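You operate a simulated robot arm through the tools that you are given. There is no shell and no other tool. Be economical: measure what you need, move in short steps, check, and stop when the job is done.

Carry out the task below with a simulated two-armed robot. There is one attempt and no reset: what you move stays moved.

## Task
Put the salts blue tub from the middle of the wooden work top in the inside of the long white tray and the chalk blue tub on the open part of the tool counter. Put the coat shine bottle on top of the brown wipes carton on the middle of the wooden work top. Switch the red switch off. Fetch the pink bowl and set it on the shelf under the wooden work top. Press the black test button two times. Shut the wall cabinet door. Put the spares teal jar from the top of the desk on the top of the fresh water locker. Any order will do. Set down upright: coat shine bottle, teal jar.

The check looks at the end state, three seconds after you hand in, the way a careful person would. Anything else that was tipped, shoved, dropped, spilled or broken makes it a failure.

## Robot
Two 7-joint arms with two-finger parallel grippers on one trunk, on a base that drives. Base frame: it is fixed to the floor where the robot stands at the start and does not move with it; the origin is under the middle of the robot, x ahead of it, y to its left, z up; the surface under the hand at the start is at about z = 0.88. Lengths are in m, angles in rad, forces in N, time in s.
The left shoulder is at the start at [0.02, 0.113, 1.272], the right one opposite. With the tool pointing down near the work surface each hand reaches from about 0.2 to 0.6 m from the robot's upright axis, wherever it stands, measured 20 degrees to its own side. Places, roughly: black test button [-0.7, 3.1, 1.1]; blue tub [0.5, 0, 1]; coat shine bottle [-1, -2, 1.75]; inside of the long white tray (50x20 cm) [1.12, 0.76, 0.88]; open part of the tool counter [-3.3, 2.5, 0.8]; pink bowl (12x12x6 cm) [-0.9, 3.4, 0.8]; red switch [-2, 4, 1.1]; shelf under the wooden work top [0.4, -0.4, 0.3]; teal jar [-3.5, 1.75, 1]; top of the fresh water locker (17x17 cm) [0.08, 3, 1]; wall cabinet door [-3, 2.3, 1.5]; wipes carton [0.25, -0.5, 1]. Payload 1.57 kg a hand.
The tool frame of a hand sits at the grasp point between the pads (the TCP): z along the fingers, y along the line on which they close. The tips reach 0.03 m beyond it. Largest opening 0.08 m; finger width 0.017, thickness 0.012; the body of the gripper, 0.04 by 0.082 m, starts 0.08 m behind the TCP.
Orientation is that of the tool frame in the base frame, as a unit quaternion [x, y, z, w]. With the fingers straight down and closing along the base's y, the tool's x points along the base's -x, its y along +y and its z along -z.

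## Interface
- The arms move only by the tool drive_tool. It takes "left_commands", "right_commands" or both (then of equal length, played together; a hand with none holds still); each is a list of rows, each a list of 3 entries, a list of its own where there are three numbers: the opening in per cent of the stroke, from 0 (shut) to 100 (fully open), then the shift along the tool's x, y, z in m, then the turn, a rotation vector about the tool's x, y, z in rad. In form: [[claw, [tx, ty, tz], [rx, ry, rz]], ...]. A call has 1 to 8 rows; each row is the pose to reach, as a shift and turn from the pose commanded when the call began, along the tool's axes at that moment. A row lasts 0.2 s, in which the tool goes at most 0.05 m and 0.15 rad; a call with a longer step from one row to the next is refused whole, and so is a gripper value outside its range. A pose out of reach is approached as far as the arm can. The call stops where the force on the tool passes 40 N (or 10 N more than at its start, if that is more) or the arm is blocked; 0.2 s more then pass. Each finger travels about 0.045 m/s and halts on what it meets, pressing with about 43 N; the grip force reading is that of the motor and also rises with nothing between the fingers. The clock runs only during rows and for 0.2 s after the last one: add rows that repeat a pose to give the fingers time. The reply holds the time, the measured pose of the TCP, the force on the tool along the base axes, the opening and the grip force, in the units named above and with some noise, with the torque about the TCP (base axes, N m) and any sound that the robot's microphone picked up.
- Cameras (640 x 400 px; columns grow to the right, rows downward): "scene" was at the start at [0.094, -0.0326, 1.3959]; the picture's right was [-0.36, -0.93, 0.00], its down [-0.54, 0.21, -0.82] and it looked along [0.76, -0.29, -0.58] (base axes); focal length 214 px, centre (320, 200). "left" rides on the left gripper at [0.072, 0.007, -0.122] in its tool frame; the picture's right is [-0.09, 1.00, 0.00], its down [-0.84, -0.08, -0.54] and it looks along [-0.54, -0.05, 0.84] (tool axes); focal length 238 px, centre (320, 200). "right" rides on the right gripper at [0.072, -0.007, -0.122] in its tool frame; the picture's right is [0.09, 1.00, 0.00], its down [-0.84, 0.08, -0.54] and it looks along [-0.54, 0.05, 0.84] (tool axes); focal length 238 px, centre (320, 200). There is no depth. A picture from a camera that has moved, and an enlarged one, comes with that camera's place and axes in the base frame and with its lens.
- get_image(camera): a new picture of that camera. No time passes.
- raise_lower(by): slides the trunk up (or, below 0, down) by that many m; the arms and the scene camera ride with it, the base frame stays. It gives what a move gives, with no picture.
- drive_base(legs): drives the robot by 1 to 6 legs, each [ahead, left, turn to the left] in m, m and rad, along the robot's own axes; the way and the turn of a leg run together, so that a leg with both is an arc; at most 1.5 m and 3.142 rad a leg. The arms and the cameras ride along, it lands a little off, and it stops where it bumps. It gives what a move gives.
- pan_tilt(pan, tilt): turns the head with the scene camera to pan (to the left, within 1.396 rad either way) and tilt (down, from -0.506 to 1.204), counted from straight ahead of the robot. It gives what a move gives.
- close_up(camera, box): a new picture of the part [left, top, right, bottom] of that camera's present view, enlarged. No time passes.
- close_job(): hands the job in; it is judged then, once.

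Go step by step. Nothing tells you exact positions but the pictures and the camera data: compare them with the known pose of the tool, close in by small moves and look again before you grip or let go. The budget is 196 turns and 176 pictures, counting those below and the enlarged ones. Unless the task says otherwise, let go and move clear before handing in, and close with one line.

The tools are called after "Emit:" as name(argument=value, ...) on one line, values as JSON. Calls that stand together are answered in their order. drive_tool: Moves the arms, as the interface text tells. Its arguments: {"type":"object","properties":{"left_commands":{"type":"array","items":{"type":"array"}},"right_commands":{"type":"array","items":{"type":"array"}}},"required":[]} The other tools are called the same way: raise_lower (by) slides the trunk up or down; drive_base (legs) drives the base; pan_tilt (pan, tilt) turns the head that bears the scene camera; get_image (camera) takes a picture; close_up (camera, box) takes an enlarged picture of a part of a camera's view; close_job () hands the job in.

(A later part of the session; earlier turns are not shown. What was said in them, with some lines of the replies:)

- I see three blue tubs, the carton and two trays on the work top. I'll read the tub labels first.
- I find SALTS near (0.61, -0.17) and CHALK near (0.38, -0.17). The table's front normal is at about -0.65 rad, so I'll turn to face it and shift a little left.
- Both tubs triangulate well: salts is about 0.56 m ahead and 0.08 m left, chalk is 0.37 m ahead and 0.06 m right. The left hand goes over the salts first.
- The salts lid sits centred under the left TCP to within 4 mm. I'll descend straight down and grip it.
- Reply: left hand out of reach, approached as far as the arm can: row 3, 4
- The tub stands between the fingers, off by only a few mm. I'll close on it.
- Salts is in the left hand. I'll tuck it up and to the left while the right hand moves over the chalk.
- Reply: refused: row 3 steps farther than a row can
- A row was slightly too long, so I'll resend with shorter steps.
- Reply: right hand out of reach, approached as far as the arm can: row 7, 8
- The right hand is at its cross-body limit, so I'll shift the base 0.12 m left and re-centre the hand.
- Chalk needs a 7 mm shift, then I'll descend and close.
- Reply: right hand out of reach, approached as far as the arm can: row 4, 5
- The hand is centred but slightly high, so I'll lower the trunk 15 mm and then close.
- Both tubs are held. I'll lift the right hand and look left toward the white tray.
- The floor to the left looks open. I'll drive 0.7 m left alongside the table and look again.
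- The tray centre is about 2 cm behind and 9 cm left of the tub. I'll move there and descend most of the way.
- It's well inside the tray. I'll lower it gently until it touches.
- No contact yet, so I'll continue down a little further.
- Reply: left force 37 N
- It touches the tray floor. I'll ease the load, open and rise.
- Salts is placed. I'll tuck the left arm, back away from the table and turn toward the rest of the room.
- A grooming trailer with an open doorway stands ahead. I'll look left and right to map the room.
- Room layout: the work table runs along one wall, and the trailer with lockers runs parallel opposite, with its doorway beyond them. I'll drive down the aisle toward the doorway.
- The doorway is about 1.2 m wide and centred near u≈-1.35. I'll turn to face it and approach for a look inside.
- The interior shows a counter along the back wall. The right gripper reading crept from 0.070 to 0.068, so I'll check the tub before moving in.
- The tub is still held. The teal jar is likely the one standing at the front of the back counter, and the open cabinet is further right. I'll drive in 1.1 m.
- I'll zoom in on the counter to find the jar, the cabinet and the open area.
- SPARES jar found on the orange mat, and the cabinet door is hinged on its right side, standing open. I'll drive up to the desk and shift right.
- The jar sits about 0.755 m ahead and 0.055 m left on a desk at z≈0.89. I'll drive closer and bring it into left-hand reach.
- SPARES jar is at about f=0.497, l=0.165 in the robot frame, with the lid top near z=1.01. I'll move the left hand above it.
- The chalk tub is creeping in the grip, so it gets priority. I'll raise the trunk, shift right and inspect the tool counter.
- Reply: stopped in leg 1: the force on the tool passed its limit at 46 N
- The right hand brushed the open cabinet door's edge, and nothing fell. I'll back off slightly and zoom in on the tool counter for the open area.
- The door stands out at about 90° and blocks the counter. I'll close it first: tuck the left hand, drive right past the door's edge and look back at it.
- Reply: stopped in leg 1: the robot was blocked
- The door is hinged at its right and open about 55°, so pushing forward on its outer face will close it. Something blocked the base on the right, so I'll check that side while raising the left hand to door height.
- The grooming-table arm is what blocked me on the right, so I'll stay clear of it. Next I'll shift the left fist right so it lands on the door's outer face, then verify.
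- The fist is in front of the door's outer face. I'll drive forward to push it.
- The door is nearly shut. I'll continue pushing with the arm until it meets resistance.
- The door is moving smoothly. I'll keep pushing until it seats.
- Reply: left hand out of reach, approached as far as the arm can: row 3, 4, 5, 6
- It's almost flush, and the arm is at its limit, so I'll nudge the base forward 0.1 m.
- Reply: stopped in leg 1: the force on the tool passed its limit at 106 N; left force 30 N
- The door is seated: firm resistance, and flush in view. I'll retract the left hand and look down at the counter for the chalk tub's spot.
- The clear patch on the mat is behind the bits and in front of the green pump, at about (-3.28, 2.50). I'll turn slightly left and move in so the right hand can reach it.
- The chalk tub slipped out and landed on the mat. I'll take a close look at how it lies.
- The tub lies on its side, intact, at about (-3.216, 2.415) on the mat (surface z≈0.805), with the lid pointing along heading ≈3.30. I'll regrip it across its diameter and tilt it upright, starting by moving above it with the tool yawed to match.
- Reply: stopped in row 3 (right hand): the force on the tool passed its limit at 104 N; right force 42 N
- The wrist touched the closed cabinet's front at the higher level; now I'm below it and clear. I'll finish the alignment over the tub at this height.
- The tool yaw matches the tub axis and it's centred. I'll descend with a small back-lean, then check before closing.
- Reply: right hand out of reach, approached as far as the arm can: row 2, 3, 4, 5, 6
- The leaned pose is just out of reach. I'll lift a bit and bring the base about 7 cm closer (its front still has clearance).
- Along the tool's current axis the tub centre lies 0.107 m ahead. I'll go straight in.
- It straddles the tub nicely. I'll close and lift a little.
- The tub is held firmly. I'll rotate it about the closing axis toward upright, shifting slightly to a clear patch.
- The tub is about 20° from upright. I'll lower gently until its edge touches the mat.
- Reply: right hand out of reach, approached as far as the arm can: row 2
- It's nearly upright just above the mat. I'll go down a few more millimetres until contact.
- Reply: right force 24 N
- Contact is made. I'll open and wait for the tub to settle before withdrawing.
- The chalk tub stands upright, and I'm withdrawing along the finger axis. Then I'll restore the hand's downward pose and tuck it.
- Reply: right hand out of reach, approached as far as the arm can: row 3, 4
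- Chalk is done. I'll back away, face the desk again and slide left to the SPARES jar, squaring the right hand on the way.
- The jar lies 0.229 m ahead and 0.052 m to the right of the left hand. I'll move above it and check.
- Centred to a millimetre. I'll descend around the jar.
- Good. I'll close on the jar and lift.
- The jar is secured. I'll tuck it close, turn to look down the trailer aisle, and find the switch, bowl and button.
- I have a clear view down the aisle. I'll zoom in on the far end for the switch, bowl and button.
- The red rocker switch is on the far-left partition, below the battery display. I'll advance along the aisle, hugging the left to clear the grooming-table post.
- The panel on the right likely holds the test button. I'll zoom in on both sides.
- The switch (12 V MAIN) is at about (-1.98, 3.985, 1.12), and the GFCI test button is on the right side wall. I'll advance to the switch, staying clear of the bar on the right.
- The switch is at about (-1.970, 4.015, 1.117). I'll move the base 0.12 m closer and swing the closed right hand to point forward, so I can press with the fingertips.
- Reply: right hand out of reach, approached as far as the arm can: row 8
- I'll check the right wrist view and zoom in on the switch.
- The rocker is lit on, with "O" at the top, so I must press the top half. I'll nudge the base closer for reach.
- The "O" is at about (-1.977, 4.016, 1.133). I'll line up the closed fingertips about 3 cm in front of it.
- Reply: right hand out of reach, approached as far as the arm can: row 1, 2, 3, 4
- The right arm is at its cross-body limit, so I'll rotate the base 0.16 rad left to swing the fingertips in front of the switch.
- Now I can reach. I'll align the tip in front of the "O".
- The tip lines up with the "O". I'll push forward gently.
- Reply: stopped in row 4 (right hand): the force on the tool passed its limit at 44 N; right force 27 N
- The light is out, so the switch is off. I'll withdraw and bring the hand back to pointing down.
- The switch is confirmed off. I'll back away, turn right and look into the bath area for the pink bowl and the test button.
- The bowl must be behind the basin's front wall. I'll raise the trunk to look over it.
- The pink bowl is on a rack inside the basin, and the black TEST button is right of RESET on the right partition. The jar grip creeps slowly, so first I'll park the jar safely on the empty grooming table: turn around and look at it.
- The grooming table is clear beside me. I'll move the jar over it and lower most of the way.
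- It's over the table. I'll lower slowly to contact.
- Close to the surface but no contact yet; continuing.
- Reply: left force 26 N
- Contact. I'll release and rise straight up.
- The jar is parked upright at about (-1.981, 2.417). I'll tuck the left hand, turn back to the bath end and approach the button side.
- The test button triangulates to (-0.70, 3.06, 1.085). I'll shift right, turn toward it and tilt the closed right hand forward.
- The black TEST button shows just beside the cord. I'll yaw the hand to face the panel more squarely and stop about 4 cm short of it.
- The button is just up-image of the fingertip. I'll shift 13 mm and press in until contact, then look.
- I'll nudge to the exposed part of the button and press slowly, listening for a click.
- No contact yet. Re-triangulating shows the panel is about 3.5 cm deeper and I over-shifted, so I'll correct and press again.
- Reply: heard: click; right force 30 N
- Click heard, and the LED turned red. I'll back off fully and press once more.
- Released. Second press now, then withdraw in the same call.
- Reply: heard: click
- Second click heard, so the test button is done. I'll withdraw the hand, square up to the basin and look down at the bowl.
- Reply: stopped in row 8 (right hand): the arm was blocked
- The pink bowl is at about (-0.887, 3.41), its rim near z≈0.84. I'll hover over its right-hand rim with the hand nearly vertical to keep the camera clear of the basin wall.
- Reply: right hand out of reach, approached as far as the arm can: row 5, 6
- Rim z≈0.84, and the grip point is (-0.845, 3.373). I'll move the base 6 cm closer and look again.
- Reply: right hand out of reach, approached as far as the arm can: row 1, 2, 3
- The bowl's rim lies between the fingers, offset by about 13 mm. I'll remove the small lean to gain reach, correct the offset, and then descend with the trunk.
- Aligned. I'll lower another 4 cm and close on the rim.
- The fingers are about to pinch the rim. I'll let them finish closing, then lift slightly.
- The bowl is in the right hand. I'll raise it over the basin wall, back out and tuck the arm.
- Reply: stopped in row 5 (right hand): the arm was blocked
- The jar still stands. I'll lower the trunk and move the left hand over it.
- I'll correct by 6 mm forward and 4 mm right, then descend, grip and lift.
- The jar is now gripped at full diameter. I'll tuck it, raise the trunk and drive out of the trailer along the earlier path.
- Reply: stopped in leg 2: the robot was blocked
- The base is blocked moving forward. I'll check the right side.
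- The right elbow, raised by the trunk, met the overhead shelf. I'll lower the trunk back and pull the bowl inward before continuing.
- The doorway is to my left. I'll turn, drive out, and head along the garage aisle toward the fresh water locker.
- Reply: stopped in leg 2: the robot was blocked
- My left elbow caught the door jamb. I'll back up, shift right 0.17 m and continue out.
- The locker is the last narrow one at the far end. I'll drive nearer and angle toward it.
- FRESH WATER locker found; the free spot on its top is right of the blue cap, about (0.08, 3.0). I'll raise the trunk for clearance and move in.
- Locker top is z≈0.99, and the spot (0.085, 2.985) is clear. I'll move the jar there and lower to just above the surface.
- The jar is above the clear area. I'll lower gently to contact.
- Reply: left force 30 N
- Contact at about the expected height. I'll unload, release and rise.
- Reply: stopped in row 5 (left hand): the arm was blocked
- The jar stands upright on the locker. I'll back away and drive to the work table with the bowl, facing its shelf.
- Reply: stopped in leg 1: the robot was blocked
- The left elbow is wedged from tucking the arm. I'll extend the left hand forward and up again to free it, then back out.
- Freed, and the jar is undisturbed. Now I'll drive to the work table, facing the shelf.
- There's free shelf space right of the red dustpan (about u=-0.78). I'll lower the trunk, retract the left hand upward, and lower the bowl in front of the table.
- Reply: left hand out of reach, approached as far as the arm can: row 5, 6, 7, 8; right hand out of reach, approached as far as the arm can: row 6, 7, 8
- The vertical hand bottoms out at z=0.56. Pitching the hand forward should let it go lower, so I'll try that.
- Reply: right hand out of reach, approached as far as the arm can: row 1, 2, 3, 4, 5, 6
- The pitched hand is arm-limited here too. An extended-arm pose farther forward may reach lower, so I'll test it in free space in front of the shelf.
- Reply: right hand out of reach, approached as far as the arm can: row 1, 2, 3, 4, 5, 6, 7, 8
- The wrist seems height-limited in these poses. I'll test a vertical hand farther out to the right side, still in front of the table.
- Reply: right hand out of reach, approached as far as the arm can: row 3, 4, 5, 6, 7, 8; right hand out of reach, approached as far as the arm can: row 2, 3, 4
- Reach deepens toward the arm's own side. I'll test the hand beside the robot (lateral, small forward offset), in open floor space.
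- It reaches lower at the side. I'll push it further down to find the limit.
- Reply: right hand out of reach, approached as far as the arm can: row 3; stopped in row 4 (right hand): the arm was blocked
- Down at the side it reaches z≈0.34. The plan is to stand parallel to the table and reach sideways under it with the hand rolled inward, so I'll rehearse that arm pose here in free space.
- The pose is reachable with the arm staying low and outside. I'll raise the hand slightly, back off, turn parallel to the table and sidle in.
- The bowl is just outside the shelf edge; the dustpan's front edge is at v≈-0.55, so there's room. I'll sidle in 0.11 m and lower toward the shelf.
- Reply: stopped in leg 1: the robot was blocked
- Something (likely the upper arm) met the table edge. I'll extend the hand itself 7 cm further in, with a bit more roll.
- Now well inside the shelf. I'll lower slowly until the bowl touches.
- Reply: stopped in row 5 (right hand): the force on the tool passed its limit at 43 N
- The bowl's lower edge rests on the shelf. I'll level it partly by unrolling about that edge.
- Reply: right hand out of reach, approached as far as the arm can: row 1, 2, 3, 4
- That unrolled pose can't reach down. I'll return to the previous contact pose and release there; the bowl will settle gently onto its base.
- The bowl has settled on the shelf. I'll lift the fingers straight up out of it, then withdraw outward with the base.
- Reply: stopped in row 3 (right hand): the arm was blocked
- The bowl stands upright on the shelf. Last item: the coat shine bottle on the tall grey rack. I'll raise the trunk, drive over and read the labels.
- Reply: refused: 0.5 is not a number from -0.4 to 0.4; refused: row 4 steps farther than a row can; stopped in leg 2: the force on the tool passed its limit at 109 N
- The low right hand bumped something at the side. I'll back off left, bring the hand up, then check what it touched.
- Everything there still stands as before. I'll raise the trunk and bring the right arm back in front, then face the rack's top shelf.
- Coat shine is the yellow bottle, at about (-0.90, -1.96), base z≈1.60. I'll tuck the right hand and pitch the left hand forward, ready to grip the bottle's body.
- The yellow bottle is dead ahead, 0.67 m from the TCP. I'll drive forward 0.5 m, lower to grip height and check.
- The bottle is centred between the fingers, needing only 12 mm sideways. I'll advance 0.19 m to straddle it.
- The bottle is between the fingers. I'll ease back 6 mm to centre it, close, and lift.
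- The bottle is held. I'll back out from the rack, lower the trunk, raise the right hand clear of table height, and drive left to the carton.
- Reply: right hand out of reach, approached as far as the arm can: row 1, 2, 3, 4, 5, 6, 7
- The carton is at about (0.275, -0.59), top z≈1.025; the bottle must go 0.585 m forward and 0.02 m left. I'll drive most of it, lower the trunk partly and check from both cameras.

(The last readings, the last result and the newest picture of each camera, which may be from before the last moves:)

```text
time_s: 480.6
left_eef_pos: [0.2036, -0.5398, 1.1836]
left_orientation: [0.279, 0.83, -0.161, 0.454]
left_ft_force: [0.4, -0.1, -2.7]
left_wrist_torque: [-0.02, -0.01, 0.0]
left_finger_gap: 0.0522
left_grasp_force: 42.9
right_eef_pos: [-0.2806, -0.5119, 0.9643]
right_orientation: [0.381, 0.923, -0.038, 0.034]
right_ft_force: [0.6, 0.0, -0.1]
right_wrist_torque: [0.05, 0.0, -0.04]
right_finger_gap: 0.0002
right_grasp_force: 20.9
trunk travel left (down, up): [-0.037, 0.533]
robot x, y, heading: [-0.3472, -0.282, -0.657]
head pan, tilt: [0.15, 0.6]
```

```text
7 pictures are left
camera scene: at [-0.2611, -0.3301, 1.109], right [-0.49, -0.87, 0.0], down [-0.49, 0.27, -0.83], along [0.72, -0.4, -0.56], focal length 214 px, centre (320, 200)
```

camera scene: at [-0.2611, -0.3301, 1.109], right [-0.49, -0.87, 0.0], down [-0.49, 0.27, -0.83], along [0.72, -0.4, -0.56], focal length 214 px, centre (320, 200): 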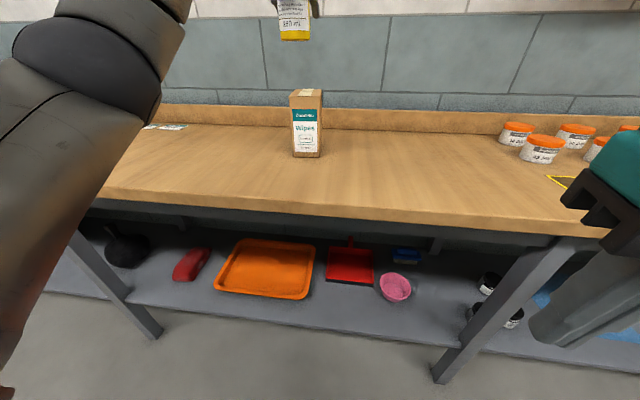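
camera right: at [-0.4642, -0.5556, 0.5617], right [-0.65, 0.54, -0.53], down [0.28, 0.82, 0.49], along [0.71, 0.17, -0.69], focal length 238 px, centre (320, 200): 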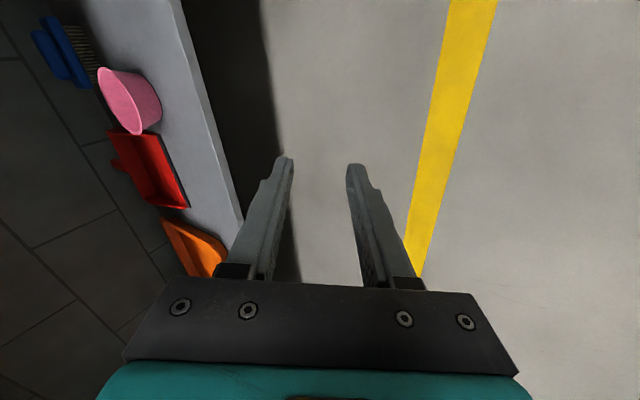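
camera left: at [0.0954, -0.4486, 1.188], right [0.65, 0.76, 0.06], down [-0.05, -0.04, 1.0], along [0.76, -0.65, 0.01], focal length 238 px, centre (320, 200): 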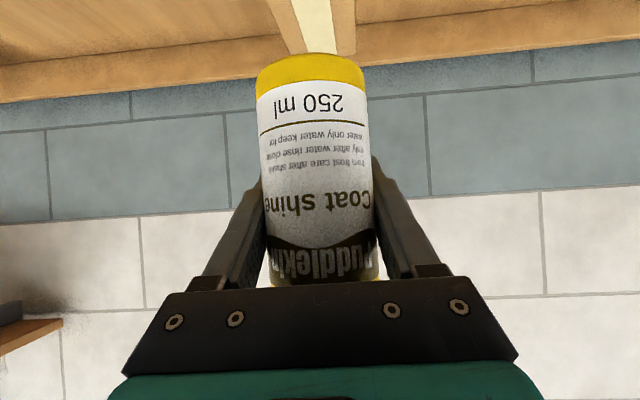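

From both views the carton spans 3–16 cm ahead of the bottle, nearly centred laterally, with its top at z≈1.005. I'll drive 9 cm forward to the target (0.280, -0.592).

Emit:
drive_base(legs=[[0.093, 0.005, 0]])

Emit:
drive_tool(left_commands=[[20, [0.017, 0, 0.011], [0, 0, 0]], [20, [0.034, 0, 0.021], [0, 0, 0]], [20, [0.051, 0.001, 0.032], [0, 0, 0]], [20, [0.06, 0.001, 0.038], [0, 0, 0]]])

Emit:
get_image(camera="scene")

```text
time_s: 481.7
left_eef_pos: [0.2781, -0.5934, 1.1836]
left_orientation: [0.279, 0.83, -0.161, 0.455]
left_ft_force: [0.4, -0.2, -3.7]
left_wrist_torque: [-0.03, -0.02, 0.0]
left_finger_gap: 0.0526
left_grasp_force: 43.3
right_eef_pos: [-0.2055, -0.5646, 0.9637]
right_orientation: [0.38, 0.924, -0.036, 0.034]
right_ft_force: [-0.5, 0.2, 0.3]
right_wrist_torque: [-0.01, 0.0, 0.0]
right_finger_gap: 0.0
right_grasp_force: 21.1
trunk travel left (down, up): [-0.037, 0.533]
robot x, y, heading: [-0.2719, -0.3327, -0.658]
head pan, tilt: [0.15, 0.6]
```

```text
time_s: 482.7
left_eef_pos: [0.2757, -0.592, 1.1129]
left_orientation: [0.279, 0.831, -0.16, 0.454]
left_ft_force: [-1.1, -0.4, -2.8]
left_wrist_torque: [-0.03, -0.07, 0.03]
left_finger_gap: 0.0527
left_grasp_force: 43.1
right_eef_pos: [-0.205, -0.5639, 0.9638]
right_orientation: [0.382, 0.923, -0.036, 0.034]
right_ft_force: [0.6, -0.9, -0.1]
right_wrist_torque: [0.01, -0.02, -0.01]
right_finger_gap: 0.0
right_grasp_force: 21.4
trunk travel left (down, up): [-0.037, 0.533]
robot x, y, heading: [-0.2721, -0.3303, -0.661]
head pan, tilt: [0.15, 0.6]
```

```text
6 pictures are left
camera scene: at [-0.1853, -0.3825, 1.109], right [-0.49, -0.87, 0.0], down [-0.49, 0.28, -0.82], along [0.72, -0.4, -0.57], focal length 214 px, centre (320, 200)
```

scene: 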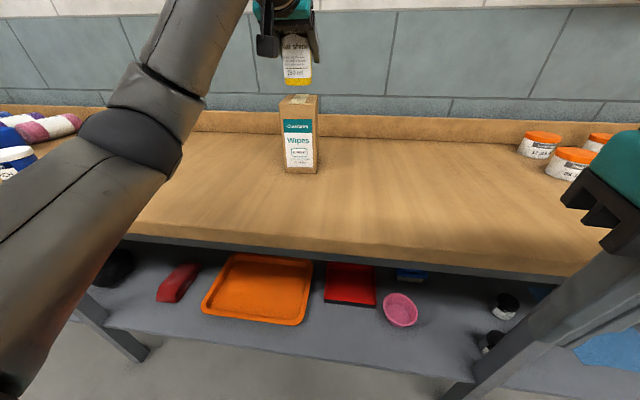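

The bottle hangs centred above the carton. I'll lower in small steps to contact.

Emit:
drive_tool(left_commands=[[20, [0.0068, 0, 0.0043], [0, 0, 0]], [20, [0.0118, 0, 0.0075], [0, 0, 0]], [20, [0.0152, 0, 0.0096], [0, 0, 0]], [20, [0.0186, 0, 0.0117], [0, 0, 0]], [20, [0.022, 0, 0.0139], [0, 0, 0]], [20, [0.0253, 0, 0.016], [0, 0, 0]], [20, [0.0287, 0, 0.0182], [0, 0, 0]], [20, [0.032, 0, 0.0203], [0, 0, 0]]])

Emit:
close_up(camera="scene", box=[240, 0, 360, 190])

```text
time_s: 484.5
left_eef_pos: [0.2764, -0.5909, 1.0801]
left_orientation: [0.278, 0.827, -0.164, 0.461]
left_ft_force: [3.3, -3.2, 27.7]
left_wrist_torque: [0.46, 0.54, -0.07]
left_finger_gap: 0.0528
left_grasp_force: 43.5
right_eef_pos: [-0.2071, -0.5637, 0.9649]
right_orientation: [0.382, 0.923, -0.037, 0.034]
right_ft_force: [0.3, -0.8, -0.1]
right_wrist_torque: [0.0, 0.01, 0.02]
right_finger_gap: 0.0001
right_grasp_force: 21.3
trunk travel left (down, up): [-0.037, 0.533]
robot x, y, heading: [-0.2708, -0.3337, -0.664]
head pan, tilt: [0.15, 0.6]
```

```text
2.11 times, centred on (300, 95) of scene
camera zoom: at [-0.1868, -0.382, 1.1094], right [-0.49, -0.87, 0.0], down [-0.49, 0.27, -0.83], along [0.72, -0.4, -0.56], focal length 452 px, centre (362, 421)
```

zoom: 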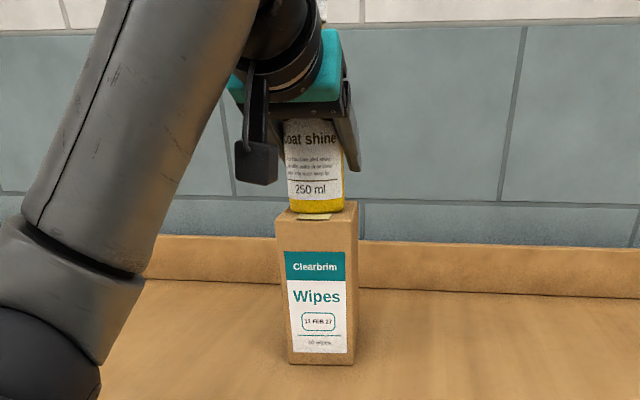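

The bottle rests on the carton. I'll unload, open fully, and retreat straight back in steps.

Emit:
drive_tool(left_commands=[[20, [-0.0045, 0, -0.0028], [0, 0, 0]], [50, [-0.0045, 0, -0.0028], [0, 0, 0]], [80, [-0.0045, 0, -0.0028], [0, 0, 0]], [100, [-0.0045, 0, -0.0028], [0, 0, 0]], [100, [-0.0045, 0, -0.0028], [0, 0, 0]], [100, [-0.0045, 0, -0.0028], [0, 0, 0]]])

Emit:
get_image(camera="left")

```text
time_s: 485.9
left_eef_pos: [0.277, -0.593, 1.078]
left_orientation: [0.279, 0.83, -0.161, 0.455]
left_ft_force: [0.6, 0.7, -0.8]
left_wrist_torque: [-0.01, -0.02, -0.01]
left_finger_gap: 0.0798
left_grasp_force: 0.1
right_eef_pos: [-0.2049, -0.5634, 0.9643]
right_orientation: [0.381, 0.923, -0.037, 0.034]
right_ft_force: [-0.5, 0.8, 0.6]
right_wrist_torque: [-0.01, 0.01, -0.02]
right_finger_gap: 0.0002
right_grasp_force: 21.4
trunk travel left (down, up): [-0.037, 0.533]
robot x, y, heading: [-0.272, -0.3335, -0.659]
head pan, tilt: [0.15, 0.6]
```

```text
4 pictures are left
camera left: at [0.1702, -0.5009, 1.0834], right [0.65, 0.76, 0.06], down [-0.05, -0.04, 1.0], along [0.76, -0.65, 0.01], focal length 238 px, centre (320, 200)
```

left: 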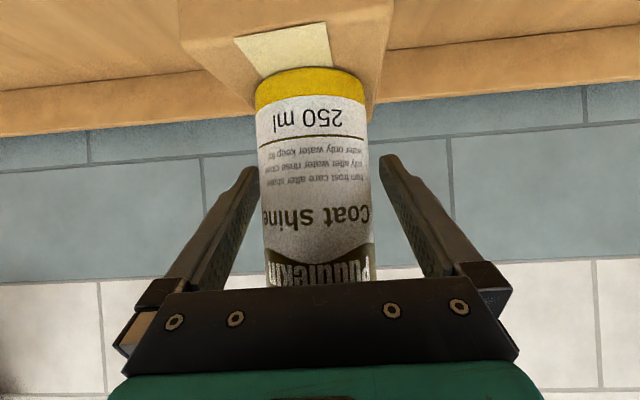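

Released and upright. I'll retreat straight back, then drive away.

Emit:
drive_tool(left_commands=[[100, [0.0107, 0, -0.0169], [0, 0, 0]], [100, [0.0267, 0, -0.0422], [0, 0, 0]], [100, [0.0481, 0, -0.076], [0, 0, 0]], [100, [0.07, 0, -0.11], [0, 0, 0]]])

Emit:
drive_base(legs=[[-0.45, 0, 0]])

Emit:
get_image(camera="scene")

```text
time_s: 486.9
left_eef_pos: [0.1741, -0.5102, 1.0809]
left_orientation: [0.279, 0.831, -0.16, 0.455]
left_ft_force: [0.5, -0.2, 0.5]
left_wrist_torque: [0.01, -0.03, 0.01]
left_finger_gap: 0.0799
left_grasp_force: 0.0
right_eef_pos: [-0.2041, -0.5645, 0.9642]
right_orientation: [0.38, 0.924, -0.037, 0.034]
right_ft_force: [0.3, -1.1, 0.1]
right_wrist_torque: [-0.01, 0.01, 0.02]
right_finger_gap: 0.0005
right_grasp_force: 20.9
trunk travel left (down, up): [-0.037, 0.533]
robot x, y, heading: [-0.2712, -0.3328, -0.658]
head pan, tilt: [0.15, 0.6]
```

```text
time_s: 489.6
left_eef_pos: [-0.1732, -0.2386, 1.0809]
left_orientation: [0.275, 0.831, -0.159, 0.456]
left_ft_force: [-0.1, 0.2, 0.8]
left_wrist_torque: [-0.02, 0.0, 0.01]
left_finger_gap: 0.0802
left_grasp_force: 0.1
right_eef_pos: [-0.5536, -0.2957, 0.9643]
right_orientation: [0.378, 0.925, -0.036, 0.034]
right_ft_force: [-0.6, 0.1, 0.2]
right_wrist_torque: [-0.01, 0.0, -0.01]
right_finger_gap: 0.0
right_grasp_force: 21.4
trunk travel left (down, up): [-0.037, 0.533]
robot x, y, heading: [-0.6267, -0.0618, -0.651]
head pan, tilt: [0.15, 0.6]
```

```text
3 pictures are left
camera scene: at [-0.5359, -0.1128, 1.109], right [-0.48, -0.88, 0.0], down [-0.5, 0.27, -0.83], along [0.72, -0.4, -0.56], focal length 214 px, centre (320, 200)
```

scene: 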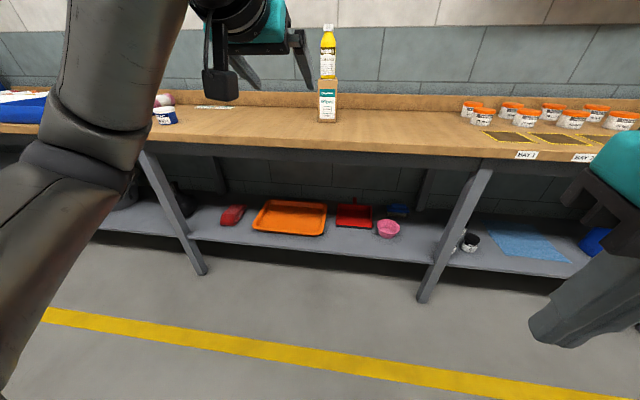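

The yellow coat shine bottle stands upright on the carton, and the pink bowl is on the shelf. Everything else is done and both hands are clear, so I'm handing in.

Emit:
close_job()

```text
The job is handed in.
```

All the tasks are done, and both hands are empty and clear. On the way, the chalk tub slipped out of the gripper onto the tool counter and I stood it back upright. The arms or base also bumped the cabinet, an overhead shelf, the door jamb and something near the sink; I saw nothing knocked over, though I didn't look closely after every bump.
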